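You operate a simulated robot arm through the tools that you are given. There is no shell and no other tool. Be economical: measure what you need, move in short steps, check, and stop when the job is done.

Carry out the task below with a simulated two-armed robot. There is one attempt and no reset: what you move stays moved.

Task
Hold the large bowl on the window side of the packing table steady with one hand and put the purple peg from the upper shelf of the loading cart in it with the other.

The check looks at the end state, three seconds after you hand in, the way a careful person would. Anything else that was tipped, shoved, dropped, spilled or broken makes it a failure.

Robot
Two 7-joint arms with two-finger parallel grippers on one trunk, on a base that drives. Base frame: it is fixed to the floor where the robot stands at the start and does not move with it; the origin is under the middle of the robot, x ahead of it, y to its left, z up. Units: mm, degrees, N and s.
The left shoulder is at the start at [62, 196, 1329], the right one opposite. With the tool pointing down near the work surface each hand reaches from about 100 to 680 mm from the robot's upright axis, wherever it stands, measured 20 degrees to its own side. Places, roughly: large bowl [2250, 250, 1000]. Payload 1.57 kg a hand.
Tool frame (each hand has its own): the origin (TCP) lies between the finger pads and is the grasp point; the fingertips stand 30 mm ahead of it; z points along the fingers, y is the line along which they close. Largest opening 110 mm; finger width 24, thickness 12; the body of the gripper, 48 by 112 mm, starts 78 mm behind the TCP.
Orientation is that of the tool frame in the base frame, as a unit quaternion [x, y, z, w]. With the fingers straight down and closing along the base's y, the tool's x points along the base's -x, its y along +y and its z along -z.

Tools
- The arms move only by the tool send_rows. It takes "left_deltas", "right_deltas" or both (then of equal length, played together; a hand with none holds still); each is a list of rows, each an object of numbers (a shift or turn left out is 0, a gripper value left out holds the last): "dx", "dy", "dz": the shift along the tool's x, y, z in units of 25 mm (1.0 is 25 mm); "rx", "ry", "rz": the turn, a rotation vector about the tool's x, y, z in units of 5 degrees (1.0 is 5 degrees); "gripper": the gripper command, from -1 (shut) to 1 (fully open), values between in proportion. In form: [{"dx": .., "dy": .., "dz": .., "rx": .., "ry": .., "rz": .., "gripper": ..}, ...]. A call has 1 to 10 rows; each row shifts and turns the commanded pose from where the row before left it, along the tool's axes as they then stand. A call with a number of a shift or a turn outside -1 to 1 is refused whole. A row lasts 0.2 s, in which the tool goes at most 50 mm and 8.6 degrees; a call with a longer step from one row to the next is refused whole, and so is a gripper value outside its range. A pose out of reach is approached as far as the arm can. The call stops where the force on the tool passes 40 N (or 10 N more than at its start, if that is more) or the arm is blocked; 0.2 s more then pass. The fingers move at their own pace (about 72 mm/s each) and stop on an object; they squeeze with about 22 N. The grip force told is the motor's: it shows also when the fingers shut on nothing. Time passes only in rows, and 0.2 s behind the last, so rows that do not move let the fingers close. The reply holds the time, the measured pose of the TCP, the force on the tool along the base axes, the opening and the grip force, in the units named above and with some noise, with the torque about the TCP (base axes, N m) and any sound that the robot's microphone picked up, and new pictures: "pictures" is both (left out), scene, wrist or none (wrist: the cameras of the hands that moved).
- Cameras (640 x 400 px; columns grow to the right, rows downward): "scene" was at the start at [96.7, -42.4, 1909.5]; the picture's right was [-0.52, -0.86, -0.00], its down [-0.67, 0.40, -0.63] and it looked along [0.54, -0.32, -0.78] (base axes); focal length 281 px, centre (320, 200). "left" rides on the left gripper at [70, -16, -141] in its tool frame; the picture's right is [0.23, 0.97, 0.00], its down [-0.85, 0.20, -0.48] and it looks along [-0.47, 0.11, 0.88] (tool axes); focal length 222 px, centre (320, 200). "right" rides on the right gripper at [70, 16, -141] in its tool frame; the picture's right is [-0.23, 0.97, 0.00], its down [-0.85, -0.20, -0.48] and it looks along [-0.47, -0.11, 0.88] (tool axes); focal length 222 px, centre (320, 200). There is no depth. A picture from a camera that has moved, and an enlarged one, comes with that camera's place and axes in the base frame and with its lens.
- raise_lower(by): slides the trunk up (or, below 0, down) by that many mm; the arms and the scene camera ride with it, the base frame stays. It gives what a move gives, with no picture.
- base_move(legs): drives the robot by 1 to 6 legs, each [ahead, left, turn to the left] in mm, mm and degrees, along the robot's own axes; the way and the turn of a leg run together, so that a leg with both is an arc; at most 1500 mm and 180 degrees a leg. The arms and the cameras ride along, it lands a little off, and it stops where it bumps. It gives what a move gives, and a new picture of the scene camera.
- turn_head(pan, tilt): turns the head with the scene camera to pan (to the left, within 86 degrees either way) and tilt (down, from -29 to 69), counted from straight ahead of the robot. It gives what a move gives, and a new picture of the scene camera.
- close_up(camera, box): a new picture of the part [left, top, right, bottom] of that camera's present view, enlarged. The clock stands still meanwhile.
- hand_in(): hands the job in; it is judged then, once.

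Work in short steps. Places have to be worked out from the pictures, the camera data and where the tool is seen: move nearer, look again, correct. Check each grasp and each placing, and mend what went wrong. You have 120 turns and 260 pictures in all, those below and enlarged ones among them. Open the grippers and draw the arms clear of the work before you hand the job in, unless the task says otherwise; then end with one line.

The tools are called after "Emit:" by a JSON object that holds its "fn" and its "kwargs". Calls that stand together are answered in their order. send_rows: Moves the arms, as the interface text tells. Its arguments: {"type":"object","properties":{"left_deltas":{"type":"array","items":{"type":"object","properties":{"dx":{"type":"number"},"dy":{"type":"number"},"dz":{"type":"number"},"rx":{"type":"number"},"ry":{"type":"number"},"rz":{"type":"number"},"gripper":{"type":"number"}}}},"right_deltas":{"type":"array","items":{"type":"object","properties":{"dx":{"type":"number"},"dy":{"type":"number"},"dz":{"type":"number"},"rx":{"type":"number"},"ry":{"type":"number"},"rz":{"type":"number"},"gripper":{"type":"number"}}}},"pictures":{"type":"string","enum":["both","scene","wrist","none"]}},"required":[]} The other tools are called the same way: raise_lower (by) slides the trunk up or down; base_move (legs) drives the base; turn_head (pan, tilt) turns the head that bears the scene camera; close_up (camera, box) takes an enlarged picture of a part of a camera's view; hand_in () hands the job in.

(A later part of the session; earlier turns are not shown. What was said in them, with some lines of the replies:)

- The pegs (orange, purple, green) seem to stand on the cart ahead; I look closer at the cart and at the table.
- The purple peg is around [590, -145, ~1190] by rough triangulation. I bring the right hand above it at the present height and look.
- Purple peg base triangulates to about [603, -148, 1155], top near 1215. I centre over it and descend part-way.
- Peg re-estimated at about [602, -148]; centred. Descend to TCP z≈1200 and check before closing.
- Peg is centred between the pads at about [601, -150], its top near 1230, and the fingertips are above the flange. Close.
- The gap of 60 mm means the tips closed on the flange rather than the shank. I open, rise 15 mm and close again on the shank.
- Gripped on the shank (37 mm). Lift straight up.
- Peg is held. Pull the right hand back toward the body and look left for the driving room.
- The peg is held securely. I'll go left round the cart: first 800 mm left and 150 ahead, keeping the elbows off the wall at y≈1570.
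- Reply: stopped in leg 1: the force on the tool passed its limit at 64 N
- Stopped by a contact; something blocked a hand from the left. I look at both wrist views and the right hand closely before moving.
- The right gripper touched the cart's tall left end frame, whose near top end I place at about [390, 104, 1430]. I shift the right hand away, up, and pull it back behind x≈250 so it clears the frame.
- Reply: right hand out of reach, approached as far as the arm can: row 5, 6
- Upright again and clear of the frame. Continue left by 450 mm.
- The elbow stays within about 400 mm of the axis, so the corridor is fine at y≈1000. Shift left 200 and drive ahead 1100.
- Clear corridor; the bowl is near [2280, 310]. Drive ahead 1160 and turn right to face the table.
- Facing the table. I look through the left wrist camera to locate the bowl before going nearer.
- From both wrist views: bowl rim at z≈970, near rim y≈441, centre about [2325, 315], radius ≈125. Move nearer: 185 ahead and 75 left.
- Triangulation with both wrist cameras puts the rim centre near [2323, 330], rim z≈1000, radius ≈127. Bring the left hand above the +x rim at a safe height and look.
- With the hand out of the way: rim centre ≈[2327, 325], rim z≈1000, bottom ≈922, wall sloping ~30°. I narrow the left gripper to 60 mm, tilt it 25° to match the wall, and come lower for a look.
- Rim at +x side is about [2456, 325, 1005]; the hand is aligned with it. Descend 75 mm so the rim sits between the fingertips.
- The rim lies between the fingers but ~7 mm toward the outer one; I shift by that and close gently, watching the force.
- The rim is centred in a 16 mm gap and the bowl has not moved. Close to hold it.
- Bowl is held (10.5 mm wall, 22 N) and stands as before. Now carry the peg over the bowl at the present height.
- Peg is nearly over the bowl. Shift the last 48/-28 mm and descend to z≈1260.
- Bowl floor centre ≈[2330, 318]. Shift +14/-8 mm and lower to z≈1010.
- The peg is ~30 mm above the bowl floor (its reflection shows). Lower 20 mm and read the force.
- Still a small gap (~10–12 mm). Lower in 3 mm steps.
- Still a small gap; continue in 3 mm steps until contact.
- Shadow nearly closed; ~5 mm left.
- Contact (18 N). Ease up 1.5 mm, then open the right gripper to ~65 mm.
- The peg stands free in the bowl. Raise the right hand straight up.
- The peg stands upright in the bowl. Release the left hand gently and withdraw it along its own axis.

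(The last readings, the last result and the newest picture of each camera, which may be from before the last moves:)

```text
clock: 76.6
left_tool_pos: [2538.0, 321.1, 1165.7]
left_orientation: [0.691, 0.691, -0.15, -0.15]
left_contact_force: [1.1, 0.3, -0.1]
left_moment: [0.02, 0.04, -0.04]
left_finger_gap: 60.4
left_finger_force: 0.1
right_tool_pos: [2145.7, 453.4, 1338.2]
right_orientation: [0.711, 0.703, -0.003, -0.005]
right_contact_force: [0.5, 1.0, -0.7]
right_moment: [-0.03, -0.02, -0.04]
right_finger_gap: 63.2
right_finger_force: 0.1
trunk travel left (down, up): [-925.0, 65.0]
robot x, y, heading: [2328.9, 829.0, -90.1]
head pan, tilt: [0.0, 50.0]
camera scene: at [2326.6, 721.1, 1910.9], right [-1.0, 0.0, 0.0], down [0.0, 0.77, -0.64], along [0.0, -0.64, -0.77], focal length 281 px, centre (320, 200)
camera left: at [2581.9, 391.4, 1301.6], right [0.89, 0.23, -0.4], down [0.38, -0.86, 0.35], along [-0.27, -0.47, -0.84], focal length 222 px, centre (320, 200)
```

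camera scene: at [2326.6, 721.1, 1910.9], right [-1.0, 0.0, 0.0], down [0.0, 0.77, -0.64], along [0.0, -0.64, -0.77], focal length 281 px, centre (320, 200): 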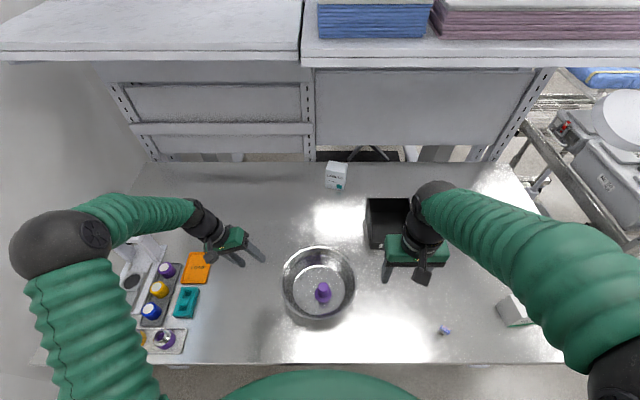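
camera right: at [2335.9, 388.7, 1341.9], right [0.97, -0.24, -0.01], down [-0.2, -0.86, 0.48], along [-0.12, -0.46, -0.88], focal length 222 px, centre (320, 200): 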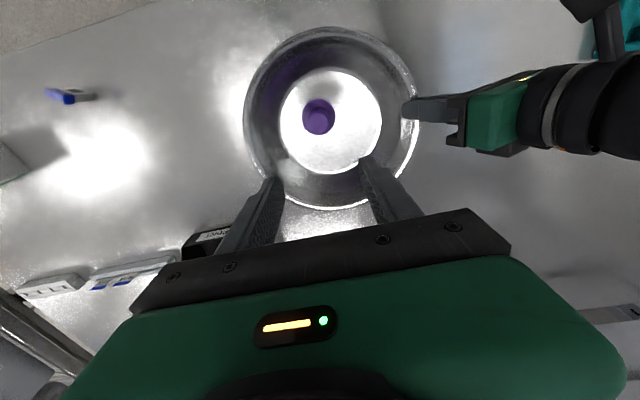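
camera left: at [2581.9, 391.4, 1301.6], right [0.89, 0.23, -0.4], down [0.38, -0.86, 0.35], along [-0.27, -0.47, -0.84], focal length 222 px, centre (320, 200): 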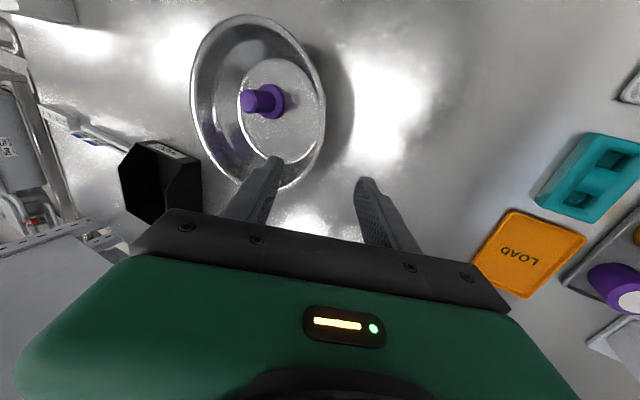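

Bowl and peg undisturbed. Raise the left hand further, open both grippers, and check the cart's other pegs.

Emit:
{"fn": "send_rows", "kwargs": {"left_deltas": [{"dz": -0.9, "dy": -0.4, "gripper": 1}, {"dz": -0.9, "dy": -0.4}, {"dz": -0.9, "dy": -0.4}, {"dz": -0.9, "dy": -0.4}, {"dz": -0.9, "dy": -0.4}], "right_deltas": [{"gripper": 1}, {}, {}, {}, {}], "pictures": "none"}}

Emit:
{"fn": "turn_head", "kwargs": {"pan": -55, "tilt": 25}}

Emit:
{"fn": "turn_head", "kwargs": {"pan": 0, "tilt": 50}}

```text
clock: 77.8
left_tool_pos: [2538.3, 322.0, 1288.0]
left_orientation: [0.691, 0.691, -0.151, -0.151]
left_contact_force: [-0.7, -0.8, 0.6]
left_moment: [-0.01, 0.01, 0.0]
left_finger_gap: 109.9
left_finger_force: 0.0
right_tool_pos: [2144.5, 452.8, 1339.5]
right_orientation: [0.712, 0.702, -0.002, -0.005]
right_contact_force: [-0.1, 0.5, -0.1]
right_moment: [-0.02, 0.02, 0.02]
right_finger_gap: 110.1
right_finger_force: 0.1
trunk travel left (down, up): [-925.0, 65.0]
robot x, y, heading: [2325.9, 834.4, -90.2]
head pan, tilt: [0.0, 50.0]
```

```text
clock: 79.1
left_tool_pos: [2537.5, 322.0, 1287.9]
left_orientation: [0.691, 0.691, -0.15, -0.151]
left_contact_force: [-0.2, -0.1, 0.0]
left_moment: [-0.01, -0.01, 0.02]
left_finger_gap: 110.1
left_finger_force: 0.1
right_tool_pos: [2144.6, 452.8, 1336.7]
right_orientation: [0.712, 0.702, -0.003, -0.006]
right_contact_force: [-0.2, 0.0, -0.5]
right_moment: [0.0, -0.01, -0.01]
right_finger_gap: 110.2
right_finger_force: 0.1
trunk travel left (down, up): [-925.0, 65.0]
robot x, y, heading: [2324.4, 834.0, -90.1]
head pan, tilt: [-55.0, 25.0]
camera scene: at [2250.9, 744.1, 1948.5], right [-0.57, 0.82, 0.0], down [0.35, 0.24, -0.91], along [-0.74, -0.52, -0.42], focal length 281 px, centre (320, 200)
```

scene: 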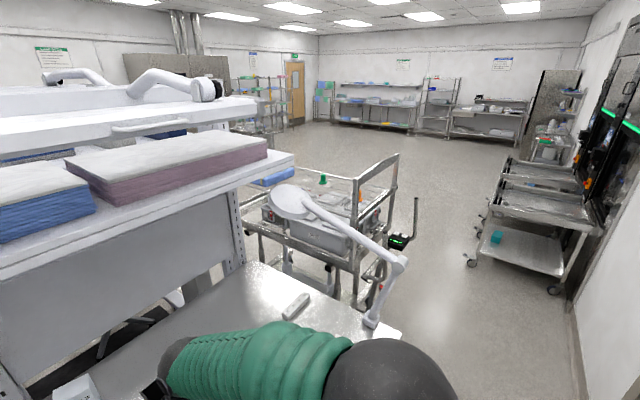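

```text
clock: 80.3
left_tool_pos: [2538.4, 321.9, 1288.3]
left_orientation: [0.691, 0.691, -0.151, -0.15]
left_contact_force: [-0.7, 0.2, 0.7]
left_moment: [0.0, -0.02, 0.01]
left_finger_gap: 110.0
left_finger_force: 0.1
right_tool_pos: [2145.7, 452.2, 1337.7]
right_orientation: [0.712, 0.702, -0.002, -0.005]
right_contact_force: [-0.4, 0.9, 0.1]
right_moment: [-0.02, 0.02, 0.0]
right_finger_gap: 109.8
right_finger_force: 0.1
trunk travel left (down, up): [-925.0, 65.0]
robot x, y, heading: [2326.5, 832.3, -89.8]
head pan, tilt: [0.0, 50.0]
camera scene: at [2326.3, 720.3, 1911.0], right [-1.0, 0.0, 0.0], down [0.0, 0.77, -0.64], along [0.0, -0.64, -0.77], focal length 281 px, centre (320, 200)
```

scene: 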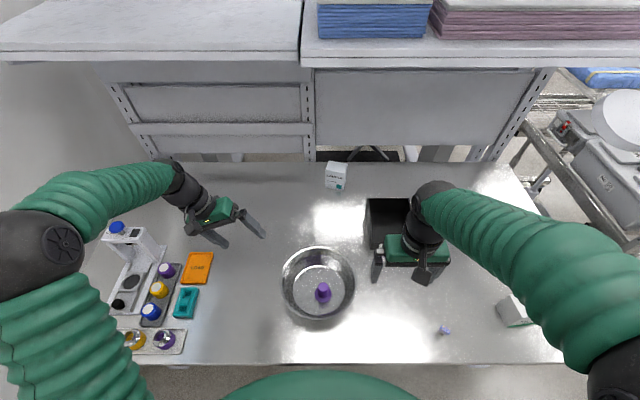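

The green and orange pegs still stand on the cart, the table items are as they were, and the purple peg stands in the bowl. Both hands are clear, so I hand in.

Emit:
{"fn": "hand_in", "kwargs": {}}

```text
The job is handed in.
```

The purple peg stands upright in the large bowl, placed by the right hand while the left held the rim; the right gripper bumped the cart's end frame on the way (64 N stop), but the other pegs still stand and I saw nothing tipped or moved.
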